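You operate a simulated robot arm through the tools that you are given. There is no shell and no other tool.

The job below is to be done with a simulated robot arm. You get a single attempt, and the scene is never put back.

Task
Put things in order on the top of the desk. At the end: the purple pod (marked "COCOA") from the top of the desk stands where the beige four-ring cedar block stood; the brown pod (marked "COFFEE") from the top of the desk stands where the purple pod stood; the beige four-ring cedar block is on the cream saucer; the purple spool from the top of the desk is on the teal coaster; whatever was shut is shut again. Leave all else as you found it, and nothing knocked over. Set down upright: four-ring cedar block.
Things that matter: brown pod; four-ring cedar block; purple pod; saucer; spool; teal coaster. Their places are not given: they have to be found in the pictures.

The check looks at the end state, three seconds after you hand in, the way a careful person would. Anything else that was tipped, shoved, dropped, spilled or broken makes it a failure.

Robot
A 6-joint arm with a two-finger gripper, fixed in place. Base frame: the origin is at the foot of the arm, x ahead of it, y to its left, z up; the work surface is at about z = 0. Units: mm, degrees, N and s.
With the tool pointing down near the work surface it reaches from about 240 to 620 mm from the base axis. Its first joint turns from -66.0 to 66.0 degrees. Payload 1.37 kg.
The tool frame sits at the grasp point between the pads (the TCP): z along the fingers, y along the line on which they close. The tips reach 22 mm beyond it. Largest opening 92 mm; the body of the gripper starts 65 mm behind the TCP.
Orientation is that of the tool frame in the base frame, as [roll, pitch, yaw] about the fixed x, y, z axes, in that order (R = Rz(yaw) Ry(pitch) Rx(roll)). With the fingers straight down and closing along the base's y, the tool's x points along the base's -x, its y along +y and its z along -z.

Tools
- The arm moves only by the tool arm_command. Its arguments are lists of equal length, an entry for each row: "slide": the shift along the base's x, y, z in units of 30 mm (1.0 is 30 mm), a list of three; "angular": the turn, a rotation vector about the base's x, y, z in units of 5 degrees (1.0 is 5 degrees), a list of three; "fingers": the opening, from 0 (shut) to 1 (fully open). In form: {"slide": [[x, y, z], ...], "angular": [[ax, ay, az], ...], "fingers": [fingers, ...]}. A call has 1 to 20 rows; each row shifts and turns the commanded pose from where the row before left it. A call with a number of a shift or a turn outside -1 to 1 is refused whole. Each row takes 0.2 s and may step no farther than 50 mm and 8.6 degrees from the row before; otherwise, or with a gripper value out of range, the whole call is refused. A pose out of reach is approached as far as the arm can. The call stops where the force on the tool passes 40 N (or 10 N more than at its start, if that is more) or the arm is blocked; 0.2 s more then pass. Each finger halts on what it meets, pressing with about 26 N; the grip force reading is that of the motor and also rises with nothing between the fingers. The clock runs only during rows and for 0.2 s after the last one: add rows that do not move to give the fingers time. The reply holds the time, the measured pose of the TCP, the force on the tool along the base axes, the opening and the grip force, in the units named above and with some noise, with the torque about the TCP (base axes, N m) and any sound that the robot's microphone picked up.
- Cameras (640 x 400 px; columns grow to the right, rows downward): "scene" is fixed at [53.9, -456, 567.9]; the picture's right is [0.61, -0.79, 0.00], its down [-0.55, -0.43, -0.71] and it looks along [0.56, 0.44, -0.70] (base axes); focal length 291 px, centre (320, 200). "wrist" rides on the gripper at [71, 19, -102] in the tool frame; the picture's right is [-0.26, 0.97, 0.00], its down [-0.75, -0.20, -0.63] and it looks along [-0.60, -0.16, 0.78] (tool axes); focal length 280 px, centre (320, 200).
- grab_frame(camera): a new picture of that camera. No time passes.
- probe_pixels(camera, pixels): for up to 12 pixels [column, row] of the newest picture of that camera ("zoom" is the newest enlarged one), the place [x, y, z] in the base frame of the surface seen there, good to about 2 mm, but the place of the scene camera against the robot may be out by one fixed shift of up to 18 mm in any direction. No time passes.
- close_up(camera, box): a new picture of the part [left, top, right, bottom] of that camera's present view, enlarged. No time passes.
- hand_in(): hands the job in; it is judged then, once.

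Leave the gripper open and the arm clear of the work at the hand-in unless told otherwise.

The tools are called after ">>>" by a JSON object that holds its "op" and its "data". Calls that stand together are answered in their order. arm_command: Moves the arm, as the interface text tells. Its arguments: {"type":"object","properties":{"slide":{"type":"array","items":{"type":"array","items":{"type":"number"}}},"angular":{"type":"array","items":{"type":"array","items":{"type":"number"}}},"fingers":{"type":"array","items":{"type":"number"}}},"required":["slide","angular","fingers"]} The other tools are called the same way: grab_frame (camera) takes a picture; probe_pixels (camera, pixels) gives the place of the surface under pixels of a picture; close_up (camera, box) takes an enlarged picture of a part of a camera's view; hand_in () hands the job in.

At the start:

```text
clock: 0.0
eef_pos: [470.3, -114.4, 306.6]
ee_rot: [-180.0, 0.0, -180.0]
force: [-0.5, 0.4, -0.2]
wrist_torque: [0.0, 0.02, 0.0]
finger_gap: 91.9
grip_force: 0.2
```

scene: 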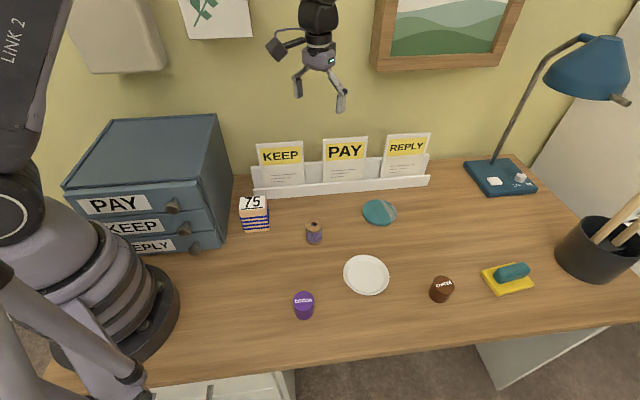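
wrist: 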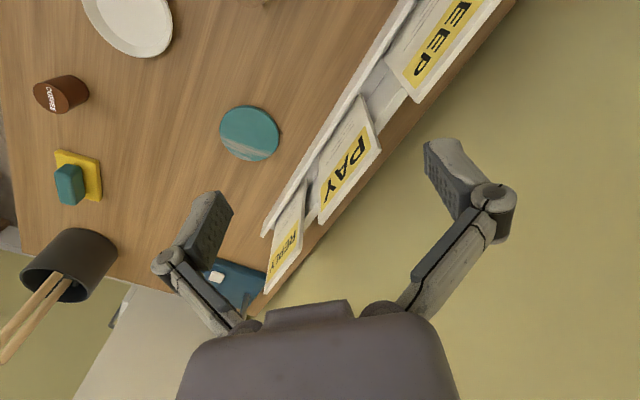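

I see the purple pod around (303,305), the brown pod at (441,289), the saucer at (366,275), the coaster at (379,212), the spool at (314,232) and a block with "75" at (254,213). I'll take enlarged views to identify each one.

>>> {"op": "close_up", "data": {"camera": "scene", "box": [220, 180, 340, 255]}}

>>> {"op": "close_up", "data": {"camera": "scene", "box": [280, 240, 480, 365]}}

>>> {"op": "close_up", "data": {"camera": "scene", "box": [60, 110, 240, 270]}}

```text
5.33 times, centred on (280, 218) of scene
```

zoom: 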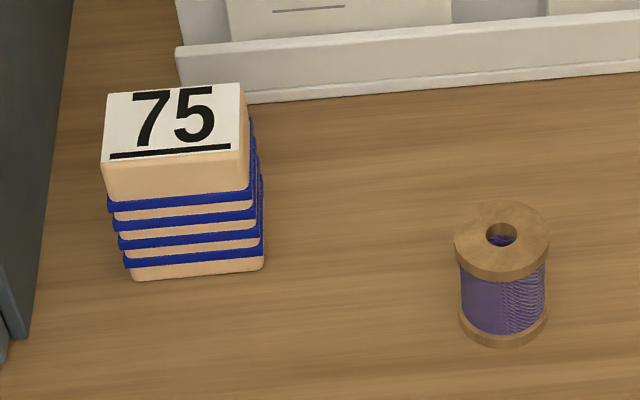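

```text
3.20 times, centred on (380, 302) of scene
```

zoom: 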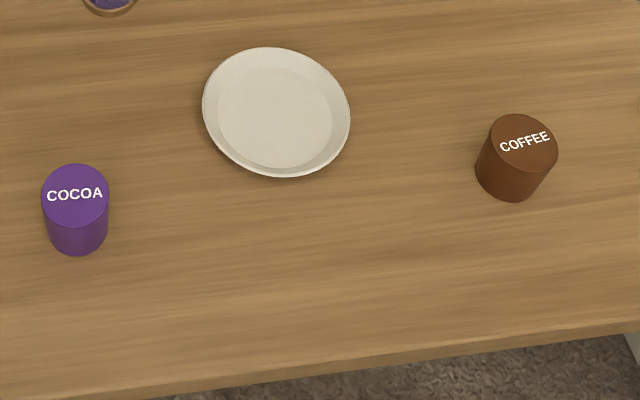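

```text
2.50 times, centred on (150, 190) of scene
```

zoom: 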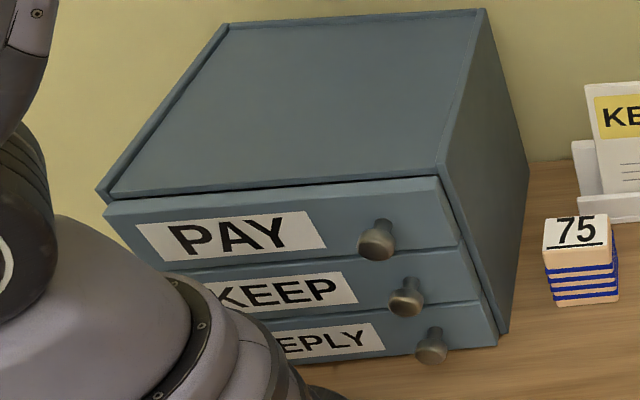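

The "75" block has four blue rings and stands upright. I'll probe the objects in the scene picture: pod tops, block top, spool top, saucer and coaster.

>>> {"op": "grab_frame", "data": {"camera": "scene"}}

>>> {"op": "probe_pixels", "data": {"camera": "scene", "pixels": [[303, 299], [303, 324], [444, 284], [437, 303], [366, 276], [379, 213], [390, 216], [314, 223], [253, 203], [258, 229], [232, 150], [254, 192]]}}

>>> {"op": "probe_pixels", "data": {"camera": "wrist", "pixels": [[248, 133], [68, 95], [40, 95], [135, 20], [222, 133], [279, 133], [248, 108], [248, 158], [150, 150]]}}

>>> {"op": "close_up", "data": {"camera": "scene", "box": [345, 190, 425, 240]}}

```text
taken
```

scene: 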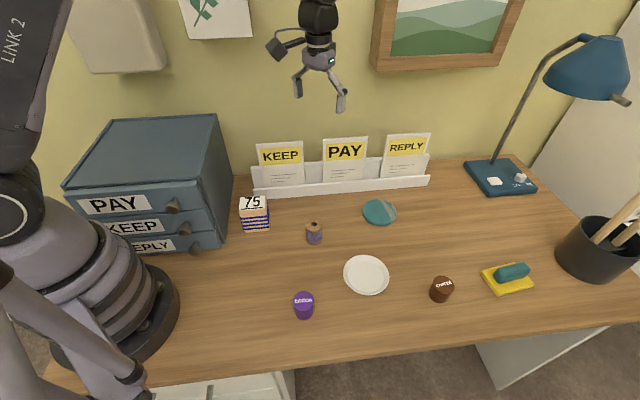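

```text
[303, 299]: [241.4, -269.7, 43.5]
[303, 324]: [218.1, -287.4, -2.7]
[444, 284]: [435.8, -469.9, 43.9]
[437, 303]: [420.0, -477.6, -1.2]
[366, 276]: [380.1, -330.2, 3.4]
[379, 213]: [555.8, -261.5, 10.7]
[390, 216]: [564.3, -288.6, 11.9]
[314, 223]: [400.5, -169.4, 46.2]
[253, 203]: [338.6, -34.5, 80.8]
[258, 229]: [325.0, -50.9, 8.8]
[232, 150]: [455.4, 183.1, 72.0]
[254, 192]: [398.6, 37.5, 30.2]
```

```text
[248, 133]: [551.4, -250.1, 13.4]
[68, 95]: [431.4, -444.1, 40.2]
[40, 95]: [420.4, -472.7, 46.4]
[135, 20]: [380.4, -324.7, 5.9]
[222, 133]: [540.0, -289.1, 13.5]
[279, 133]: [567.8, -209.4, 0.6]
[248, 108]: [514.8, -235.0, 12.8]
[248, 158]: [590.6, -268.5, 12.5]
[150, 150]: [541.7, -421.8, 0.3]
```

```text
8.00 times, centred on (385, 215) of scene
```

zoom: 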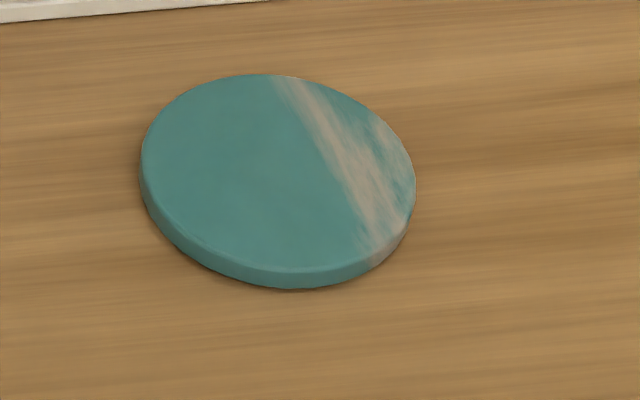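

The block reads about 80 mm tall at (338,-35), close to the cabinet and the letter rack. Next I'll probe the cabinet edges and rack edges, so I know the clearances.

>>> {"op": "probe_pixels", "data": {"camera": "scene", "pixels": [[214, 118], [198, 186], [222, 246], [236, 178], [226, 240], [170, 206], [185, 246], [256, 196], [255, 188], [428, 186], [290, 190], [345, 150]]}}

>>> {"op": "arm_command", "data": {"slide": [[-1, 0.3, 0], [-1, 0.3, 0], [-1, 0.3, 0], [-1, 0.3, 0], [-1, 0.3, 0], [-1, 0.3, -0.5], [-0.5, 0.3, -0.5]], "angular": [[0, 0, 0], [0, 0, 0], [0, 0, 0], [0, 0, 0], [0, 0, 0], [0, 0, 0], [0, 0, 0]], "fingers": [1, 1, 1, 1, 1, 1, 1]}}

>>> {"op": "grab_frame", "data": {"camera": "wrist"}}

```text
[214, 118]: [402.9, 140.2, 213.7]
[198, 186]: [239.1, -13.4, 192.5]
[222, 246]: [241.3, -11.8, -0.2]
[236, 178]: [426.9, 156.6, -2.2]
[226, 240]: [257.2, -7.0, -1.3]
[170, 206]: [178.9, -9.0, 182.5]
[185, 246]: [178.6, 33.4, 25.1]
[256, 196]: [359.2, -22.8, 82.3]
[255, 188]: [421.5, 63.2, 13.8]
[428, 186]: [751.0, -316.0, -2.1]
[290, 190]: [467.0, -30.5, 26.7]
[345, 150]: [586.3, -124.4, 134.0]
```

```text
clock: 1.6
eef_pos: [274.1, -52.1, 276.2]
ee_rot: [180.0, 0.1, 180.0]
force: [0.0, 1.1, 0.1]
wrist_torque: [0.0, -0.03, 0.0]
finger_gap: 92.3
grip_force: 0.1
```

```text
taken
```

wrist: 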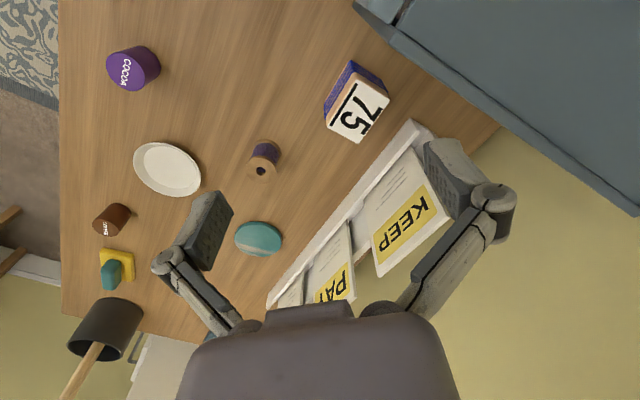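

The block is now in the wrist view around (357,105). I'll enlarge that region and probe the block's top corners.

>>> {"op": "close_up", "data": {"camera": "wrist", "box": [300, 45, 412, 155]}}

```text
3.64 times, centred on (356, 100) of wrist
```

zoom: 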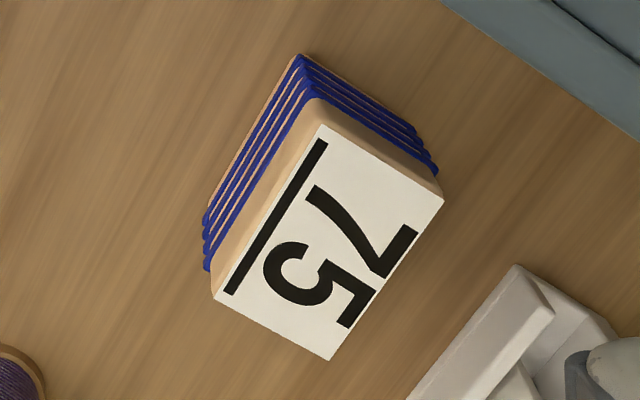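

I can see the label's top corners in the enlarged view at (321,126), (443,203), (330,359) and (218,295). I'll probe just inside them, plus the base corners.

>>> {"op": "probe_pixels", "data": {"camera": "zoom", "pixels": [[322, 131], [437, 204], [329, 353], [223, 293], [330, 240], [316, 101], [297, 60], [205, 220], [435, 175], [208, 265], [420, 135], [200, 205]]}}

>>> {"op": "probe_pixels", "data": {"camera": "wrist", "pixels": [[133, 67], [167, 168], [113, 220], [264, 158], [262, 171], [260, 238], [236, 238], [282, 240], [256, 221], [256, 256], [145, 70], [415, 124]]}}

```text
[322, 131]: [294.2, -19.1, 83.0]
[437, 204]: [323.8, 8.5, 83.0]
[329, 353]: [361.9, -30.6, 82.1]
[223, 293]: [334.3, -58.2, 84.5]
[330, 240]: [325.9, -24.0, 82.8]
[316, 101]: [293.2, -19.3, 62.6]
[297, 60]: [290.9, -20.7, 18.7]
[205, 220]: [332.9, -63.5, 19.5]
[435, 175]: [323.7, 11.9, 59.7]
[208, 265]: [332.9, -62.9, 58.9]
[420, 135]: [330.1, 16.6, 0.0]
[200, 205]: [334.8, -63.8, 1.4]
```

```text
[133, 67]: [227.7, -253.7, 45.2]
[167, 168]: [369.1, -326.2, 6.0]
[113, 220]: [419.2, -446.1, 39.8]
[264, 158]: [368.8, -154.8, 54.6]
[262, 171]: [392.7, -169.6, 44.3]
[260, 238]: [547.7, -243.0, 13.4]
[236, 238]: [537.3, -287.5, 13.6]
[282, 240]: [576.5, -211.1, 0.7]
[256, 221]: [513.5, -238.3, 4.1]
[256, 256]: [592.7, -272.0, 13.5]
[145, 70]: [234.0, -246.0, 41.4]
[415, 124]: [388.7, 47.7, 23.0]
```

From the wrist camera the block's top centre is about (328,-25) and z=83. It measures about 42×58 and is turned about 44.5°. I'll grip across the long side with the camera facing away from the cabinet, so I'm moving above it at the same height and turning +44.5°.

>>> {"op": "arm_command", "data": {"slide": [[0.202, 0.1, 0], [0.202, 0.1, 0], [0.202, 0.1, 0], [0.202, 0.1, 0], [0.202, 0.1, 0], [0.202, 0.1, 0], [0.202, 0.1, 0], [0.202, 0.1, 0], [0.202, 0.1, 0], [0, 0, 0]], "angular": [[0, 0, 0.989], [0, 0, 0.989], [0, 0, 0.989], [0, 0, 0.989], [0, 0, 0.989], [0, 0, 0.989], [0, 0, 0.989], [0, 0, 0.989], [0, 0, 0.989], [0, 0, 0]], "fingers": [1, 1, 1, 1, 1, 1, 1, 1, 1, 1]}}

>>> {"op": "grab_frame", "data": {"camera": "wrist"}}

>>> {"op": "grab_frame", "data": {"camera": "scene"}}

```text
clock: 3.8
eef_pos: [328.3, -24.6, 276.5]
ee_rot: [-179.9, 0.1, -135.5]
force: [-0.4, 0.3, -0.5]
wrist_torque: [-0.01, 0.01, -0.01]
finger_gap: 92.1
grip_force: 0.1
```

```text
taken
```

wrist: 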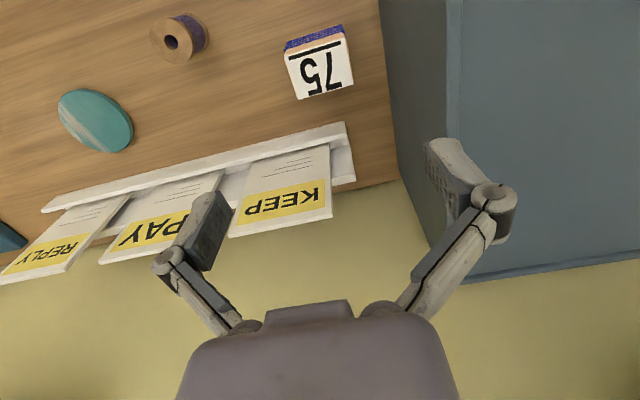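

```text
taken
```

scene: 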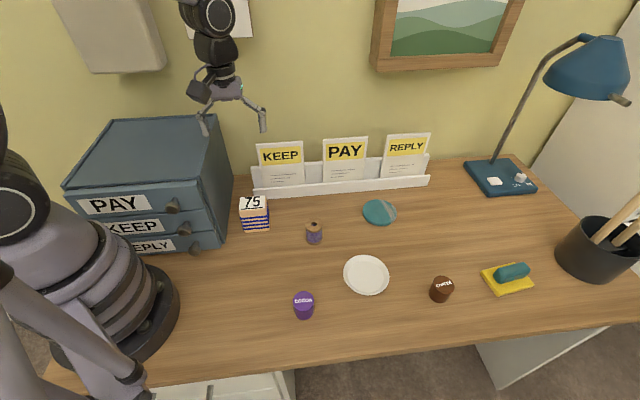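

The block is now around (320,72) in the wrist view. I'll enlarge it and probe the top corners again to check centre, angle and cabinet clearance.

>>> {"op": "close_up", "data": {"camera": "wrist", "box": [264, 15, 376, 115]}}

>>> {"op": "probe_pixels", "data": {"camera": "wrist", "pixels": [[394, 170], [385, 60], [382, 10], [350, 150], [345, 125]]}}

```text
4.00 times, centred on (320, 65) of wrist
```

zoom: 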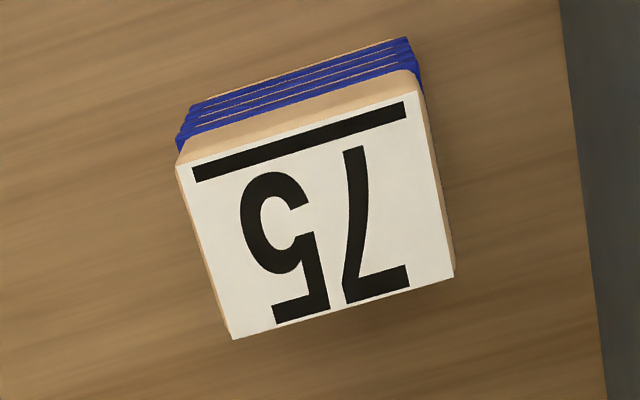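

```text
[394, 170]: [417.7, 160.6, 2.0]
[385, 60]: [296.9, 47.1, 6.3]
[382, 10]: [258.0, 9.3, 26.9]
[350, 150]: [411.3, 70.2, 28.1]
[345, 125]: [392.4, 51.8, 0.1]
```

>>> {"op": "probe_pixels", "data": {"camera": "zoom", "pixels": [[181, 168], [414, 96], [450, 274], [235, 334], [316, 215], [178, 145], [420, 85], [188, 110], [407, 42]]}}

```text
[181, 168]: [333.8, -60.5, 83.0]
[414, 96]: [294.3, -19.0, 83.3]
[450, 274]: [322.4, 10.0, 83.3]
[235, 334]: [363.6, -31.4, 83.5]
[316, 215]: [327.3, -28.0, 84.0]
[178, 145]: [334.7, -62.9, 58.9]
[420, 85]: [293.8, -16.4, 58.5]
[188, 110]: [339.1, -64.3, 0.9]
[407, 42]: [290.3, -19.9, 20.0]
```

The centre comes out at (328.5,-25.2) with the angle matching. I'll go straight down to z≈58 with the gripper open and stop there before closing.

>>> {"op": "arm_command", "data": {"slide": [[0, 0, -1], [0, 0, -1], [0, 0, -1], [0, 0, -1], [0, 0, -1], [0, 0, -0.8], [0, 0, -0.8], [0, 0, -0.66], [0, 0, 0]], "angular": [[0, 0, 0], [0, 0, 0], [0, 0, 0], [0, 0, 0], [0, 0, 0], [0, 0, 0], [0, 0, 0], [0, 0, 0], [0, 0, 0]], "fingers": [1, 1, 1, 1, 1, 1, 1, 1, 1]}}

>>> {"op": "grab_frame", "data": {"camera": "wrist"}}

>>> {"op": "grab_frame", "data": {"camera": "scene"}}

```text
clock: 5.8
eef_pos: [329.8, -25.6, 57.0]
ee_rot: [-179.9, 0.0, -135.5]
force: [0.0, 0.3, -0.6]
wrist_torque: [-0.04, -0.02, -0.02]
finger_gap: 92.0
grip_force: 0.2
```

```text
taken
```

wrist: 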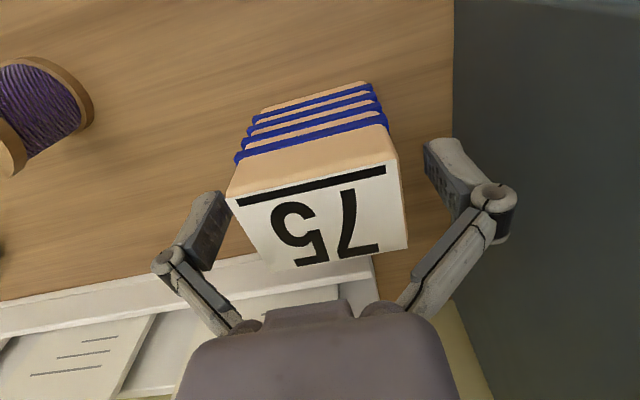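

```text
taken
```

scene: 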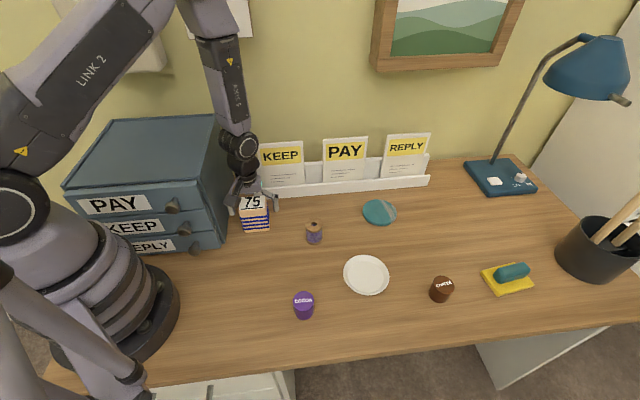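

The fingers straddle the block, at the left and right of it in the wrist view, so I'm closing with no movement.

>>> {"op": "arm_command", "data": {"slide": [[0, 0, 0], [0, 0, 0], [0, 0, 0], [0, 0, 0], [0, 0, 0]], "angular": [[0, 0, 0], [0, 0, 0], [0, 0, 0], [0, 0, 0], [0, 0, 0]], "fingers": [0.4, 0.4, 0.4, 0.4, 0.4]}}

>>> {"op": "grab_frame", "data": {"camera": "wrist"}}

```text
clock: 7.0
eef_pos: [329.9, -25.7, 56.2]
ee_rot: [-179.9, 0.1, -135.5]
force: [-2.0, 0.7, 6.6]
wrist_torque: [0.09, 0.07, 0.01]
finger_gap: 61.5
grip_force: 26.0
```

```text
taken
```

wrist: 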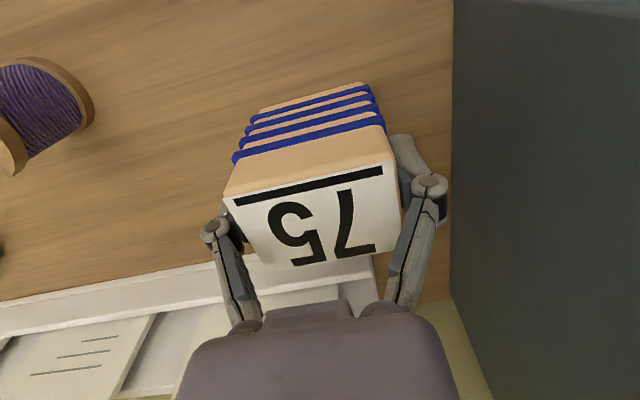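

The grip reads 61.5 mm at 26 N. I'll lift 150 mm straight up, then check the block.

>>> {"op": "arm_command", "data": {"slide": [[0, 0, 0.3], [0, 0, 0.7], [0, 0, 1], [0, 0, 1], [0, 0, 1], [0, 0, 1], [0, 0, 0]], "angular": [[0, 0, 0], [0, 0, 0], [0, 0, 0], [0, 0, 0], [0, 0, 0], [0, 0, 0], [0, 0, 0]], "fingers": [0.4, 0.4, 0.4, 0.4, 0.4, 0.4, 0.4]}}

>>> {"op": "grab_frame", "data": {"camera": "wrist"}}

>>> {"op": "grab_frame", "data": {"camera": "scene"}}

```text
clock: 8.6
eef_pos: [329.4, -25.5, 208.8]
ee_rot: [180.0, -0.1, -135.5]
force: [-0.5, 0.2, -0.5]
wrist_torque: [-0.01, -0.01, -0.01]
finger_gap: 61.2
grip_force: 26.3
```

```text
taken
```

wrist: 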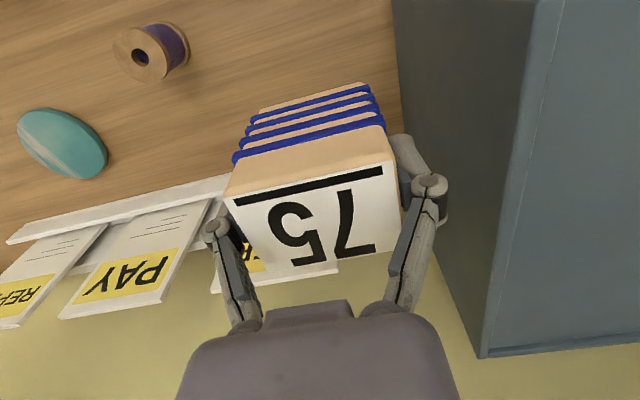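

```text
taken
```

scene: 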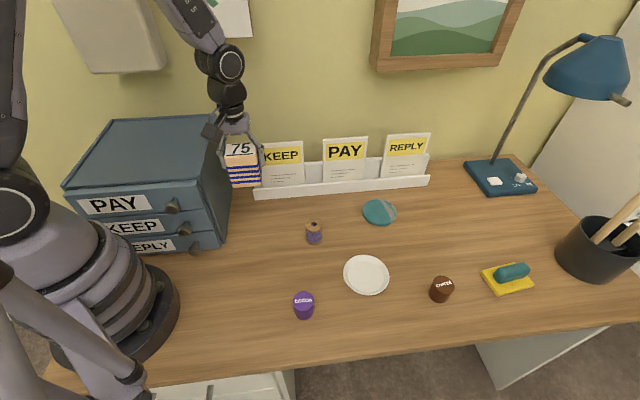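

The block is held upright and clear. I'll carry it toward a viewpoint near (280,-320), turning back -44.5°, so the wrist camera can see the saucer.

>>> {"op": "arm_command", "data": {"slide": [[-0.15, -0.5, 0], [-0.15, -0.9, 0], [-0.15, -0.9, 0], [-0.15, -0.9, 0], [-0.15, -0.9, 0], [-0.15, -0.9, 0], [-0.15, -0.9, 0], [-0.15, -0.9, 0], [-0.15, -0.9, 0], [-0.15, -0.9, 0], [-0.15, -0.9, 0], [0, -0.4, 0], [0, 0, 0]], "angular": [[0, 0, -0.6], [0, 0, -0.8], [0, 0, -0.8], [0, 0, -0.8], [0, 0, -0.8], [0, 0, -0.8], [0, 0, -0.8], [0, 0, -0.8], [0, 0, -0.8], [0, 0, -0.8], [0, 0, -0.8], [0, 0, -0.3], [0, 0, 0]], "fingers": [0.4, 0.4, 0.4, 0.4, 0.4, 0.4, 0.4, 0.4, 0.4, 0.4, 0.4, 0.4, 0.4]}}

>>> {"op": "grab_frame", "data": {"camera": "wrist"}}

```text
clock: 11.4
eef_pos: [280.0, -323.6, 209.2]
ee_rot: [-179.9, 0.0, -180.0]
force: [0.1, 0.0, -0.7]
wrist_torque: [0.03, 0.04, 0.0]
finger_gap: 61.2
grip_force: 26.3
```

```text
taken
```

wrist: 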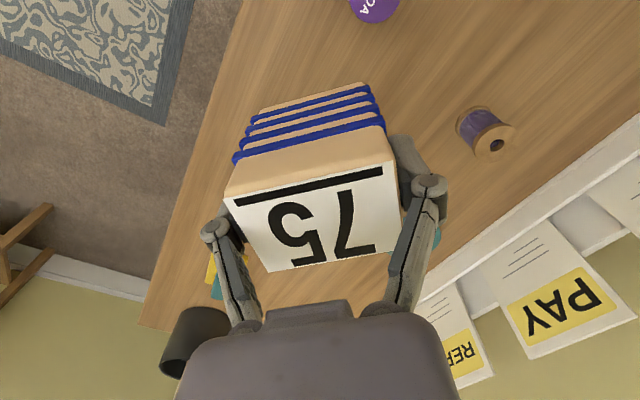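

The block hides the saucer. I'll shift +140 mm in y so the saucer shows to the left of it.

>>> {"op": "arm_command", "data": {"slide": [[0, 0.9, 0], [0, 0.9, 0], [0, 0.9, 0], [0, 0.9, 0], [0, 0.9, 0], [0, 0, 0]], "angular": [[0, 0, 0], [0, 0, 0], [0, 0, 0], [0, 0, 0], [0, 0, 0], [0, 0, 0]], "fingers": [0.4, 0.4, 0.4, 0.4, 0.4, 0.4]}}

>>> {"op": "grab_frame", "data": {"camera": "wrist"}}

```text
clock: 12.8
eef_pos: [281.0, -187.5, 209.6]
ee_rot: [-180.0, 0.1, -180.0]
force: [0.4, 0.4, -1.4]
wrist_torque: [-0.02, -0.01, 0.02]
finger_gap: 61.3
grip_force: 26.3
```

```text
taken
```

wrist: 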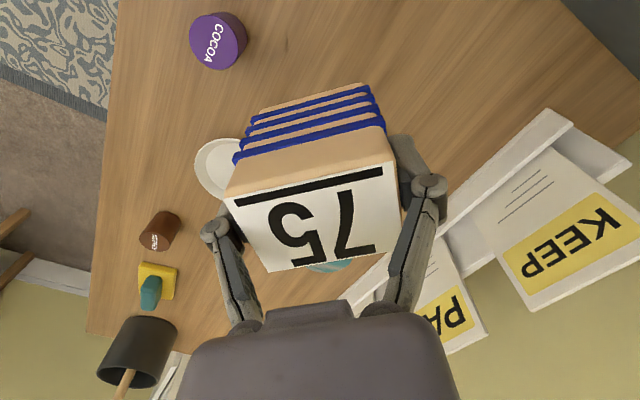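

The saucer is still half hidden at (217,165), so I'll shift another 75 mm in +y.

>>> {"op": "arm_command", "data": {"slide": [[0, 0.85, 0], [0, 0.85, 0], [0, 0.85, 0], [0, 0, 0]], "angular": [[0, 0, 0], [0, 0, 0], [0, 0, 0], [0, 0, 0]], "fingers": [0.4, 0.4, 0.4, 0.4]}}

>>> {"op": "grab_frame", "data": {"camera": "wrist"}}

>>> {"op": "close_up", "data": {"camera": "wrist", "box": [90, 100, 250, 200]}}

```text
clock: 13.8
eef_pos: [279.6, -108.9, 208.9]
ee_rot: [-179.8, 0.1, 180.0]
force: [0.1, -0.1, -1.6]
wrist_torque: [-0.02, 0.0, 0.0]
finger_gap: 61.4
grip_force: 26.3
```

```text
taken
```

wrist: 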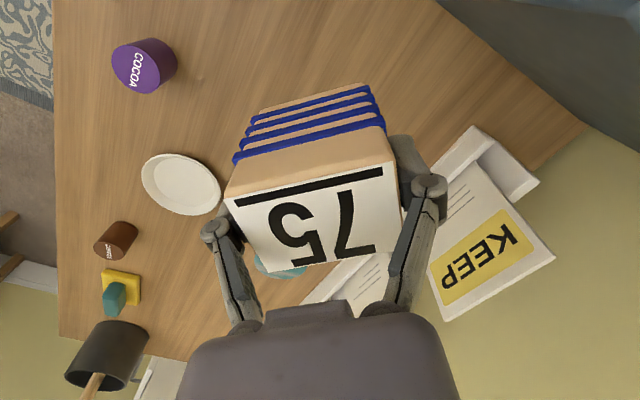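

```text
4.00 times, centred on (170, 150) of wrist
```

zoom: 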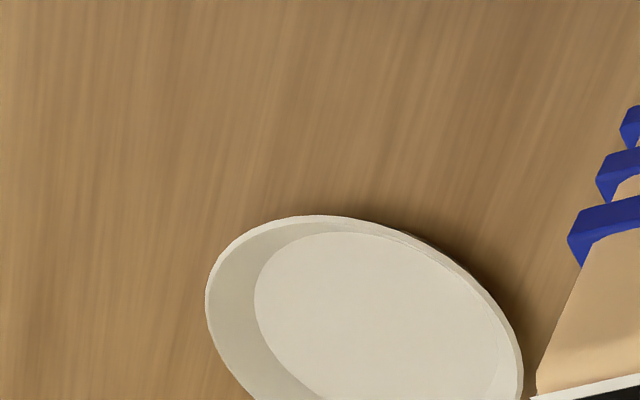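

The saucer is fully visible now, around (181,184). I'll enlarge it whole and probe the rim and the inner floor.

>>> {"op": "close_up", "data": {"camera": "wrist", "box": [112, 145, 240, 225]}}

```text
5.00 times, centred on (176, 185) of wrist
```

zoom: 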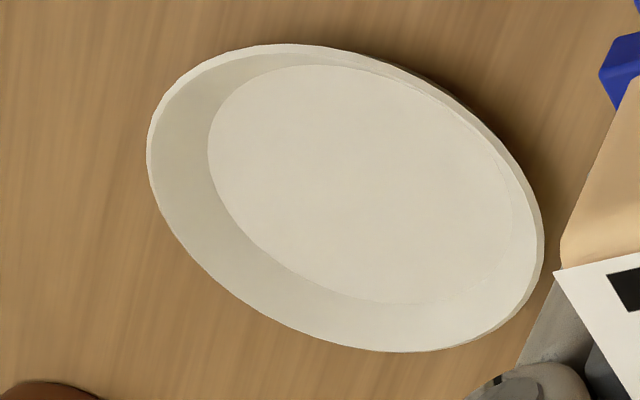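

I'll probe points along the outer rim and the inner floor edge in this enlargement.

>>> {"op": "probe_pixels", "data": {"camera": "zoom", "pixels": [[152, 150], [290, 48], [430, 90], [538, 230], [470, 338], [330, 335], [212, 255], [212, 150], [300, 70], [330, 290], [430, 300], [360, 185]]}}

>>> {"op": "probe_pixels", "data": {"camera": "zoom", "pixels": [[149, 150], [290, 46], [520, 185], [541, 260], [400, 349], [250, 295], [175, 85], [350, 58], [225, 205], [500, 150], [510, 200], [270, 258]]}}

```text
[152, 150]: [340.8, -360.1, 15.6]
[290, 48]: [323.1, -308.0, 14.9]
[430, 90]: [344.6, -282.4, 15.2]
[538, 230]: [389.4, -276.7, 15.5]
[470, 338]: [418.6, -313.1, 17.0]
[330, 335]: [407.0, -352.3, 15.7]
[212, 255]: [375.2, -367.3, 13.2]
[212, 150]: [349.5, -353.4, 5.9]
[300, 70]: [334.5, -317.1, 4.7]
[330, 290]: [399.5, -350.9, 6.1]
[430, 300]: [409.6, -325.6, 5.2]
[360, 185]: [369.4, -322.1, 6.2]
```

```text
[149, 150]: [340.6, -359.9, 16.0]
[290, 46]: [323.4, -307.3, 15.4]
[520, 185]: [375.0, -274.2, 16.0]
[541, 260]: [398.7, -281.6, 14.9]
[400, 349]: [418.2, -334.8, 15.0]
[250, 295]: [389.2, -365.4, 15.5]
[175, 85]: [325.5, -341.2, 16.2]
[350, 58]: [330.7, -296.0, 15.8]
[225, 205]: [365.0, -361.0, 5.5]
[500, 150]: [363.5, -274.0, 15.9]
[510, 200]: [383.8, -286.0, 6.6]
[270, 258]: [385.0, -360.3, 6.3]
```

The saucer's rim centre works out at about (371,-322), with floor radius about 39 and floor z≈5.5. I'll check how the block sits in the grip by probing its top corners in the wrist view.

>>> {"op": "probe_pixels", "data": {"camera": "wrist", "pixels": [[231, 199], [384, 167], [402, 245], [270, 267], [320, 215], [240, 156], [378, 127]]}}

```text
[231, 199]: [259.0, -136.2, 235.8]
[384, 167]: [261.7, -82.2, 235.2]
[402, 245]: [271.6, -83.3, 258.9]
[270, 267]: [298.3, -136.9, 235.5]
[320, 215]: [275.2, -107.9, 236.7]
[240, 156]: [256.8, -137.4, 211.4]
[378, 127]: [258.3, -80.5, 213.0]
```

The block sits centred on the TCP, with its bottom about 56.5 below it. I'll carry it over the saucer centre at (371,-322) and lower to z≈75.

>>> {"op": "arm_command", "data": {"slide": [[0.38, -0.8875, 0], [0.38, -0.8875, 0], [0.38, -0.8875, 0], [0.38, -0.8875, 0], [0.38, -0.8875, 0], [0.38, -0.8875, 0], [0.38, -0.8875, 0], [0.38, -0.8875, 0], [0, 0, 0], [0, 0, -0.9], [0, 0, -0.9], [0, 0, -0.9], [0, 0, -0.9], [0, 0, -0.6], [0, 0, -0.27], [0, 0, 0]], "angular": [[0, 0, 0], [0, 0, 0], [0, 0, 0], [0, 0, 0], [0, 0, 0], [0, 0, 0], [0, 0, 0], [0, 0, 0], [0, 0, 0], [0, 0, 0], [0, 0, 0], [0, 0, 0], [0, 0, 0], [0, 0, 0], [0, 0, 0], [0, 0, 0]], "fingers": [0.4, 0.4, 0.4, 0.4, 0.4, 0.4, 0.4, 0.4, 0.4, 0.4, 0.4, 0.4, 0.4, 0.4, 0.4, 0.4]}}

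>>> {"op": "grab_frame", "data": {"camera": "wrist"}}

>>> {"op": "close_up", "data": {"camera": "scene", "box": [300, 200, 460, 310]}}

```text
clock: 17.2
eef_pos: [370.1, -323.8, 74.0]
ee_rot: [-179.9, 0.1, -180.0]
force: [0.5, 0.0, -0.5]
wrist_torque: [0.0, -0.01, 0.02]
finger_gap: 61.1
grip_force: 26.0
```

```text
taken
```

wrist: 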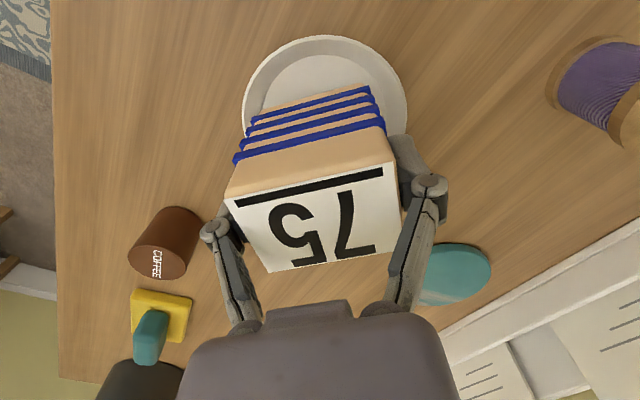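

```text
3.64 times, centred on (380, 255) of scene
```

zoom: 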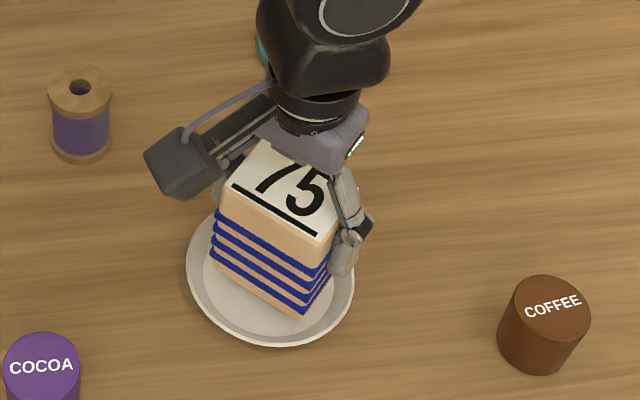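

The block hovers over the saucer with a wide strip of floor showing above it in the wrist view. I'll re-probe the rim and the block's lower edge to refine centring.

>>> {"op": "probe_pixels", "data": {"camera": "wrist", "pixels": [[320, 38], [270, 62], [245, 105], [375, 58], [404, 110], [350, 42], [295, 44], [246, 130], [322, 57], [270, 90], [260, 108], [366, 86]]}}

```text
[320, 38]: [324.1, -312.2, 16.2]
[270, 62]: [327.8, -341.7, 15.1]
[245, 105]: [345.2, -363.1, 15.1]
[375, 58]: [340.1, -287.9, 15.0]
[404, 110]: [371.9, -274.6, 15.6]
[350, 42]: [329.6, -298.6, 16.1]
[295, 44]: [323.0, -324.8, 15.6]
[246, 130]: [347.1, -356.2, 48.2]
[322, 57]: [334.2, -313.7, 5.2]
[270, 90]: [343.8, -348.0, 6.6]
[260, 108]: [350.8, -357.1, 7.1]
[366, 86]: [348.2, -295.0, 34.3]
```

Both fits agree on about (371.3,-322.2), so I'll correct +1.4 mm in y and lower 10 mm in small steps, watching the force.

>>> {"op": "arm_command", "data": {"slide": [[0.01, 0.047, 0], [0, 0, -0.1], [0, 0, -0.1], [0, 0, -0.08], [0, 0, -0.04], [0, 0, 0]], "angular": [[0, 0, 0], [0, 0, 0], [0, 0, 0], [0, 0, 0], [0, 0, 0], [0, 0, 0]], "fingers": [0.4, 0.4, 0.4, 0.4, 0.4, 0.4]}}

```text
clock: 18.6
eef_pos: [370.1, -321.7, 65.2]
ee_rot: [-180.0, 0.1, -179.9]
force: [-2.3, 1.7, 6.8]
wrist_torque: [0.06, 0.12, -0.02]
finger_gap: 61.4
grip_force: 25.7
```

The force rose to 6.8 N at z=65, a bit higher than I expected. I'll look before going on.

>>> {"op": "grab_frame", "data": {"camera": "wrist"}}

>>> {"op": "close_up", "data": {"camera": "scene", "box": [330, 230, 410, 305]}}

>>> {"op": "close_up", "data": {"camera": "wrist", "box": [230, 25, 420, 145]}}

```text
taken
```

wrist: 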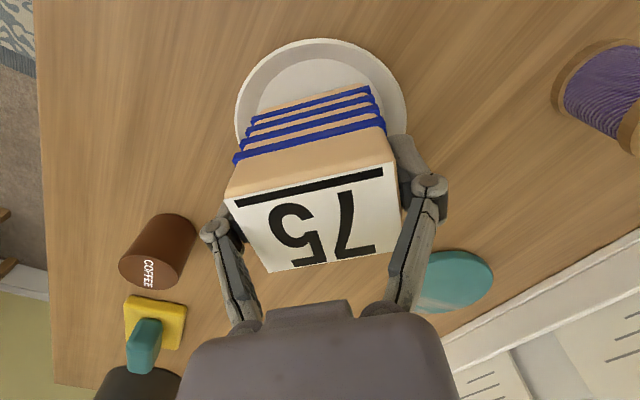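

```text
5.33 times, centred on (370, 268) of scene
```

zoom: 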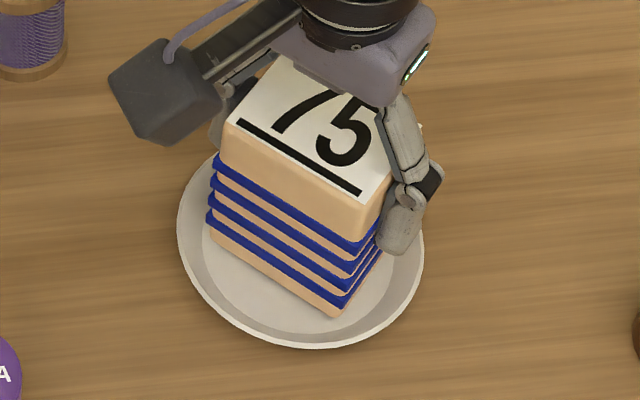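

```text
3.33 times, centred on (325, 85) of wrist
```

zoom: 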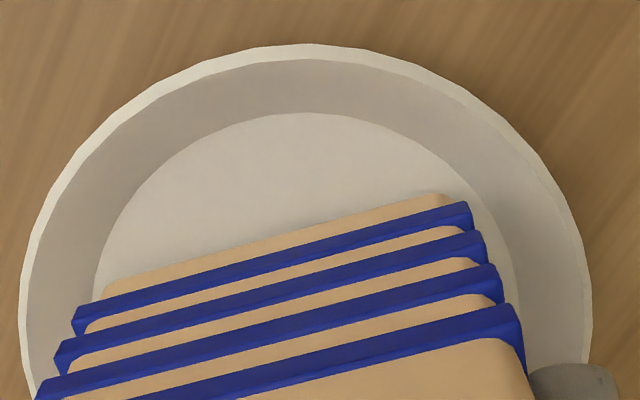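

In the enlargement the block's two lower back corners at (104,290) and (450,195) lie just inside the floor edge. I'll probe them and the floor edge.

>>> {"op": "probe_pixels", "data": {"camera": "zoom", "pixels": [[108, 291], [446, 200], [102, 283], [455, 190], [97, 280], [472, 195], [300, 118], [280, 200], [200, 150], [400, 130], [280, 240], [305, 48]]}}

```text
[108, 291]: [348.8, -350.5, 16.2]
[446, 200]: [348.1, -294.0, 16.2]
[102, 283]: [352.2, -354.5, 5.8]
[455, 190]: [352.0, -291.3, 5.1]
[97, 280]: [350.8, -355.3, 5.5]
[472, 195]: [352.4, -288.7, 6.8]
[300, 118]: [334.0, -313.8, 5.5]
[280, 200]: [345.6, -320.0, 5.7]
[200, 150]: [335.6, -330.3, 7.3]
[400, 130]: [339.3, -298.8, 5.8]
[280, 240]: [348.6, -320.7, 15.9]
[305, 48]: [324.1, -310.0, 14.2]
```

The probes hint that the block's lower edge may still be a few mm above the floor (about z 16 against 5.7). I'll look closer at that edge from both cameras.

>>> {"op": "probe_pixels", "data": {"camera": "zoom", "pixels": [[280, 225], [280, 232], [280, 236], [280, 244], [280, 250], [280, 256], [280, 262], [280, 275], [280, 300], [350, 218], [350, 224], [350, 212]]}}

>>> {"op": "close_up", "data": {"camera": "scene", "box": [360, 262, 400, 294]}}

```text
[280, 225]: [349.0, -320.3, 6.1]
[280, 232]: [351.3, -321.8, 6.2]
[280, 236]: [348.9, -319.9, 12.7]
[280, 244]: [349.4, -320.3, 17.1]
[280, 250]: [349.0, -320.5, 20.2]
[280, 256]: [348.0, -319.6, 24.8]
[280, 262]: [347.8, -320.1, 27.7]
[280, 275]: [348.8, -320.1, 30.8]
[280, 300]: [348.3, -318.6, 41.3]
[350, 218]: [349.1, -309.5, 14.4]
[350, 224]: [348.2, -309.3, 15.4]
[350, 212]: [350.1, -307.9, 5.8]
```

```text
12.50 times, centred on (380, 278) of scene
```

zoom: 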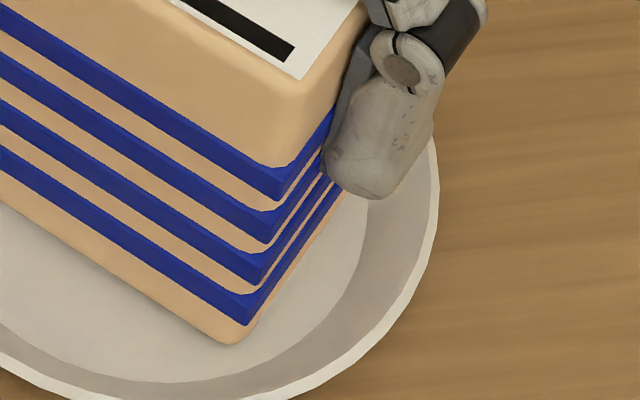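

The lower edge appears to be within about 0–3 mm of the floor. I'll step down 1 mm at a time and read the force.

>>> {"op": "arm_command", "data": {"slide": [[0, 0, -0.04], [0, 0, 0]], "angular": [[0, 0, 0], [0, 0, 0]], "fingers": [0.4, 0.4]}}

```text
clock: 19.2
eef_pos: [371.3, -321.3, 65.5]
ee_rot: [-179.8, 0.3, -179.9]
force: [-1.3, 2.1, 16.7]
wrist_torque: [0.05, 0.1, -0.06]
finger_gap: 61.6
grip_force: 26.0
```

The force rises to 16.7 N with almost no torque, so the block is seated on the saucer. I'll back off 1 mm, open, and check before lifting away.

>>> {"op": "arm_command", "data": {"slide": [[0, 0, 0.04], [0, 0, 0], [0, 0, 0], [0, 0, 0], [0, 0, 0], [0, 0, 0]], "angular": [[0, 0, 0], [0, 0, 0], [0, 0, 0], [0, 0, 0], [0, 0, 0], [0, 0, 0]], "fingers": [0.4, 0.7, 0.8, 0.9, 1, 1]}}

>>> {"op": "grab_frame", "data": {"camera": "wrist"}}

>>> {"op": "close_up", "data": {"camera": "scene", "box": [330, 230, 410, 305]}}

```text
clock: 20.6
eef_pos: [370.2, -322.1, 64.8]
ee_rot: [180.0, 0.1, -180.0]
force: [-0.5, 0.6, 1.2]
wrist_torque: [-0.06, -0.01, -0.02]
finger_gap: 92.0
grip_force: 0.0
```

```text
taken
```

wrist: 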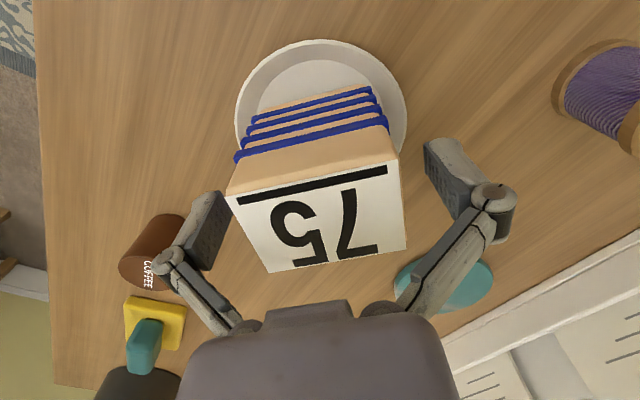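

```text
5.33 times, centred on (370, 268) of scene
```

zoom: 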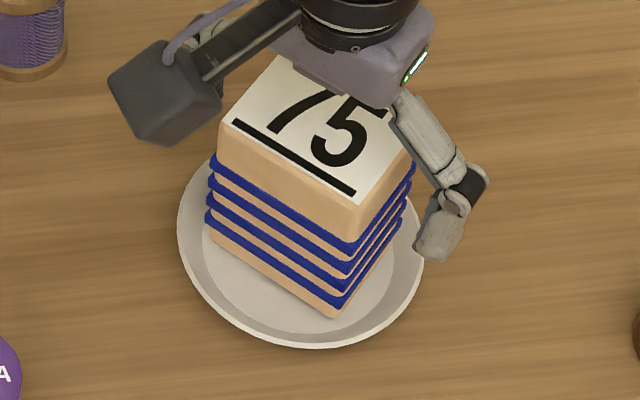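

The block stands on the saucer and the fingers are clear. I'll rise straight up to z≈245 and look again.

>>> {"op": "arm_command", "data": {"slide": [[0, 0, 0.5], [0, 0, 1], [0, 0, 1], [0, 0, 1], [0, 0, 1], [0, 0, 1], [0, 0, 0.5], [0, 0, 0]], "angular": [[0, 0, 0], [0, 0, 0], [0, 0, 0], [0, 0, 0], [0, 0, 0], [0, 0, 0], [0, 0, 0], [0, 0, 0]], "fingers": [1, 1, 1, 1, 1, 1, 1, 1]}}

>>> {"op": "close_up", "data": {"camera": "scene", "box": [330, 220, 420, 305]}}

>>> {"op": "grab_frame", "data": {"camera": "wrist"}}

```text
clock: 22.4
eef_pos: [371.1, -322.4, 244.0]
ee_rot: [-180.0, 0.1, -180.0]
force: [1.1, -0.2, 0.3]
wrist_torque: [0.01, 0.01, 0.01]
finger_gap: 92.3
grip_force: 0.0
```

```text
4.71 times, centred on (375, 262) of scene
```

zoom: 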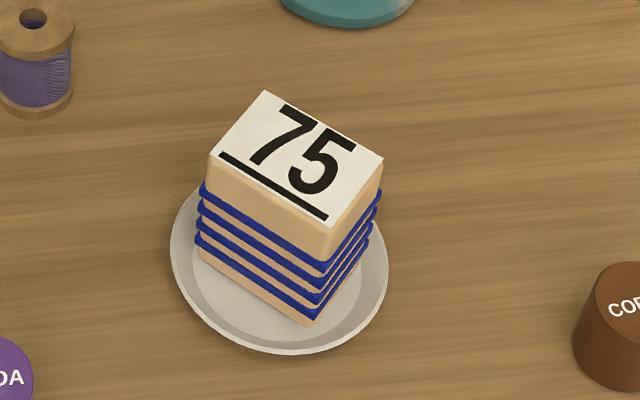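

```text
taken
```

wrist: 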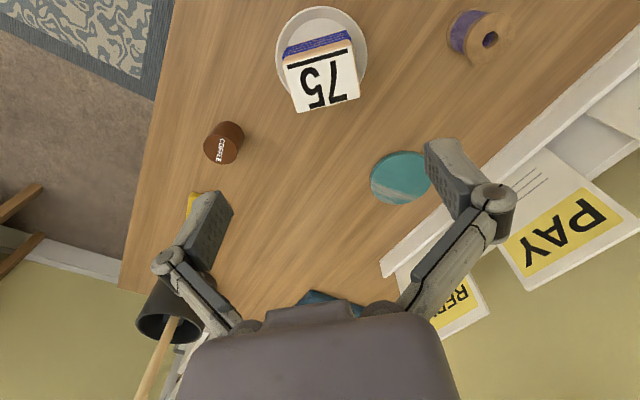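

The block looks upright. I'll check for tilt by probing its top in the wrist close-up, and measure the brown pod's place too, around (223,143).

>>> {"op": "close_up", "data": {"camera": "wrist", "box": [270, 30, 380, 120]}}

>>> {"op": "probe_pixels", "data": {"camera": "zoom", "pixels": [[95, 235], [465, 140], [510, 370], [160, 450], [300, 300]]}}

>>> {"op": "close_up", "data": {"camera": "wrist", "box": [183, 105, 263, 180]}}

```text
4.44 times, centred on (325, 75) of wrist
```

zoom: 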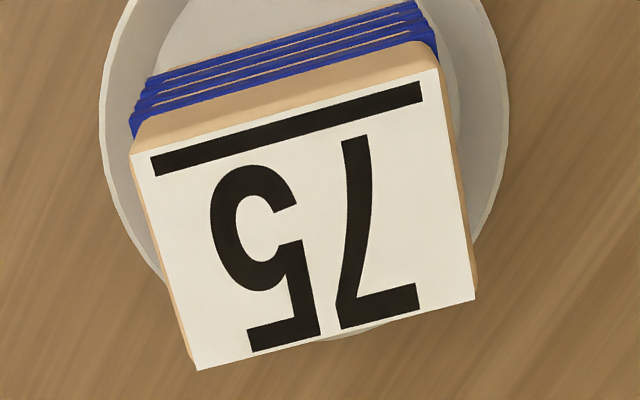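

```text
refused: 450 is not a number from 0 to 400
```

```text
5.33 times, centred on (223, 142) of wrist
```

zoom: 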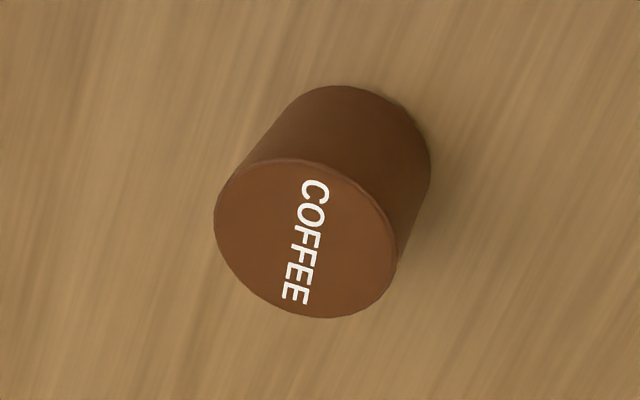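

Now I'll probe the brown pod's top edge in this enlargement, then the block's top in a fresh one.

>>> {"op": "probe_pixels", "data": {"camera": "zoom", "pixels": [[219, 225], [393, 262], [285, 162], [340, 314], [306, 238], [375, 195], [240, 285], [420, 160], [370, 110], [320, 90]]}}

>>> {"op": "probe_pixels", "data": {"camera": "wrist", "pixels": [[287, 68], [350, 50], [359, 95], [299, 109], [320, 80]]}}

```text
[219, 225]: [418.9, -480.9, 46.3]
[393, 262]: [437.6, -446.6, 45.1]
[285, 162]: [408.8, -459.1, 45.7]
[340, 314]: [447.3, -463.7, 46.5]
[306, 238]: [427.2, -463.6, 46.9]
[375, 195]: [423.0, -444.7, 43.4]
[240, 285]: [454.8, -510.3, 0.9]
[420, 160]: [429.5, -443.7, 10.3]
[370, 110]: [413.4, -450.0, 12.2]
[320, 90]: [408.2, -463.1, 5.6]
```

```text
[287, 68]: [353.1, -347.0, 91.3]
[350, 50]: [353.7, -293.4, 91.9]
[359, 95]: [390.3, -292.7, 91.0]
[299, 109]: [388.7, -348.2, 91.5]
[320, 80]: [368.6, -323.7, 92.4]
```

The block top reads a level 91.5 all round, so it's upright on the saucer. The brown pod centre is about (428,-463), 46 high. Next I'll move to (260,-170) to measure the purple pod.

>>> {"op": "arm_command", "data": {"slide": [[-0.617, 0.844, 0], [-0.617, 0.844, 0], [-0.617, 0.844, 0], [-0.617, 0.844, 0], [-0.617, 0.844, 0], [-0.617, 0.844, 0], [0, 0, 0]], "angular": [[0, 0, 0], [0, 0, 0], [0, 0, 0], [0, 0, 0], [0, 0, 0], [0, 0, 0], [0, 0, 0]], "fingers": [1, 1, 1, 1, 1, 1, 1]}}

>>> {"op": "grab_frame", "data": {"camera": "wrist"}}

```text
clock: 24.0
eef_pos: [260.3, -171.4, 243.0]
ee_rot: [-179.9, 0.1, 179.9]
force: [1.2, -0.1, -0.6]
wrist_torque: [-0.01, -0.01, -0.01]
finger_gap: 92.0
grip_force: 0.0
```

```text
taken
```

wrist: 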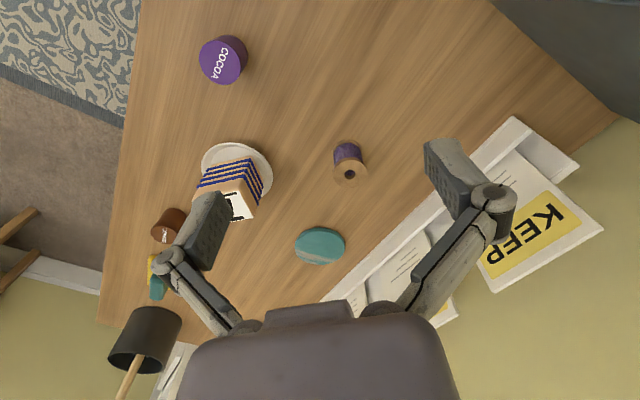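

The purple pod is at (222,60). I'll enlarge it, along with the spool and the coaster.

>>> {"op": "close_up", "data": {"camera": "wrist", "box": [184, 25, 264, 95]}}

>>> {"op": "probe_pixels", "data": {"camera": "zoom", "pixels": [[120, 200], [200, 200]]}}

```text
5.71 times, centred on (224, 60) of wrist
```

zoom: 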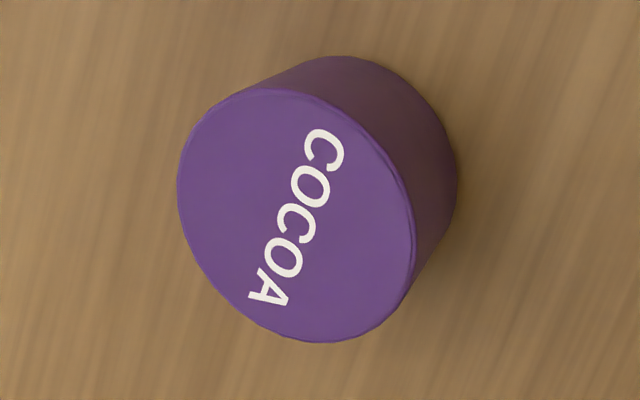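

```text
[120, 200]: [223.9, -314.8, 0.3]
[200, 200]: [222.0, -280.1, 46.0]
```

I'll probe the rim of the purple top.

>>> {"op": "probe_pixels", "data": {"camera": "zoom", "pixels": [[182, 182], [409, 235], [262, 93], [325, 337], [375, 150], [215, 270], [220, 110], [390, 310], [296, 215], [235, 300], [340, 115], [455, 180]]}}

```text
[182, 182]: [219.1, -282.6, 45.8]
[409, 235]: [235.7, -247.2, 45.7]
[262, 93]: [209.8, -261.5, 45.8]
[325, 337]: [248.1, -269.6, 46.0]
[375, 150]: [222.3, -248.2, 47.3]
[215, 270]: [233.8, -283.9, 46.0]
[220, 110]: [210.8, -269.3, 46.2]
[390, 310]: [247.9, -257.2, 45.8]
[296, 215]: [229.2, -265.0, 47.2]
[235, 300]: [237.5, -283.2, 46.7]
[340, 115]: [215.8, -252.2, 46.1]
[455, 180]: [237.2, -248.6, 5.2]
```

The purple pod centre is (228.7,-265), radius about 20, top at 46. I'll move above it and descend to z≈75 first.

>>> {"op": "arm_command", "data": {"slide": [[-0.2625, -0.784, 0], [-0.2625, -0.784, 0], [-0.2625, -0.784, 0], [-0.2625, -0.784, 0], [0, 0, -1], [0, 0, -1], [0, 0, -1], [0, 0, -1], [0, 0, -1], [0, 0, -0.6], [0, 0, 0]], "angular": [[0, 0, 0], [0, 0, 0], [0, 0, 0], [0, 0, 0], [0, 0, 0], [0, 0, 0], [0, 0, 0], [0, 0, 0], [0, 0, 0], [0, 0, 0], [0, 0, 0]], "fingers": [1, 1, 1, 1, 1, 1, 1, 1, 1, 1, 1]}}

>>> {"op": "grab_frame", "data": {"camera": "wrist"}}

>>> {"op": "grab_frame", "data": {"camera": "scene"}}

```text
clock: 26.4
eef_pos: [228.7, -264.9, 76.9]
ee_rot: [-179.9, 0.2, 179.9]
force: [-0.2, -0.4, -0.1]
wrist_torque: [0.0, -0.01, 0.0]
finger_gap: 91.9
grip_force: 0.0
```

```text
taken
```

wrist: 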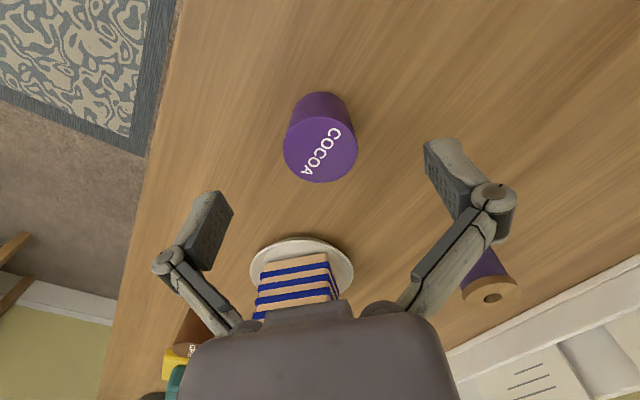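

```text
taken
```

scene: 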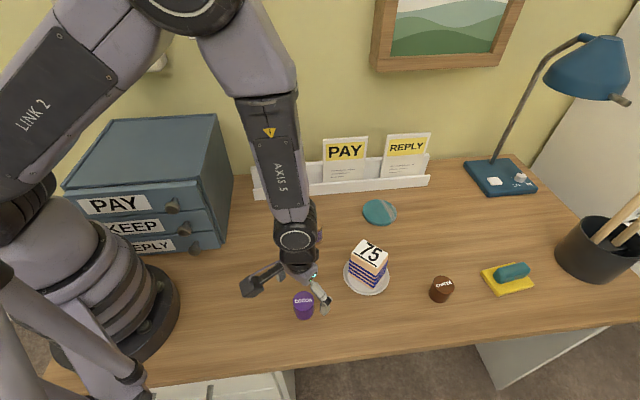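

The pod sits between the fingers at (320,150). I'll do one more check of its centre at close range.

>>> {"op": "probe_pixels", "data": {"camera": "wrist", "pixels": [[286, 150], [355, 150], [319, 118], [319, 180], [296, 128], [342, 172], [344, 128], [298, 174]]}}

```text
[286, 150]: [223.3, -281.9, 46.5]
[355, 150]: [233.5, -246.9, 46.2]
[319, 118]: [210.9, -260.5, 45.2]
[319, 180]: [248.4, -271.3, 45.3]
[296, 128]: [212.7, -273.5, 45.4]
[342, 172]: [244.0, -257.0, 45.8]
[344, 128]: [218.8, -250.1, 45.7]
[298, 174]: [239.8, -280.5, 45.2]
```

It's centred at (228.9,-265.2). I'll go down to z≈30 and close.

>>> {"op": "arm_command", "data": {"slide": [[0, 0, -0.8], [0, 0, -0.76], [0, 0, 0], [0, 0, 0], [0, 0, 0], [0, 0, 0], [0, 0, 0], [0, 0, 0], [0, 0, 0]], "angular": [[0, 0, 0], [0, 0, 0], [0, 0, 0], [0, 0, 0], [0, 0, 0], [0, 0, 0], [0, 0, 0], [0, 0, 0], [0, 0, 0]], "fingers": [1, 1, 1, 0.3, 0.3, 0.3, 0.3, 0.3, 0.3]}}

>>> {"op": "grab_frame", "data": {"camera": "wrist"}}

```text
clock: 28.4
eef_pos: [227.7, -265.0, 30.1]
ee_rot: [-179.9, 0.1, 180.0]
force: [-0.4, 0.6, 1.7]
wrist_torque: [0.06, 0.04, 0.04]
finger_gap: 36.7
grip_force: 25.9
```

```text
taken
```

wrist: 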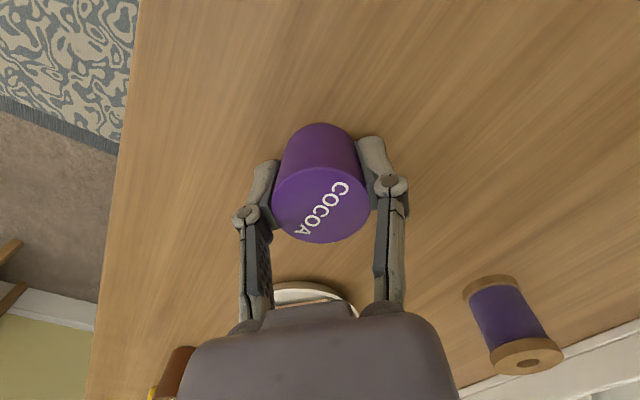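

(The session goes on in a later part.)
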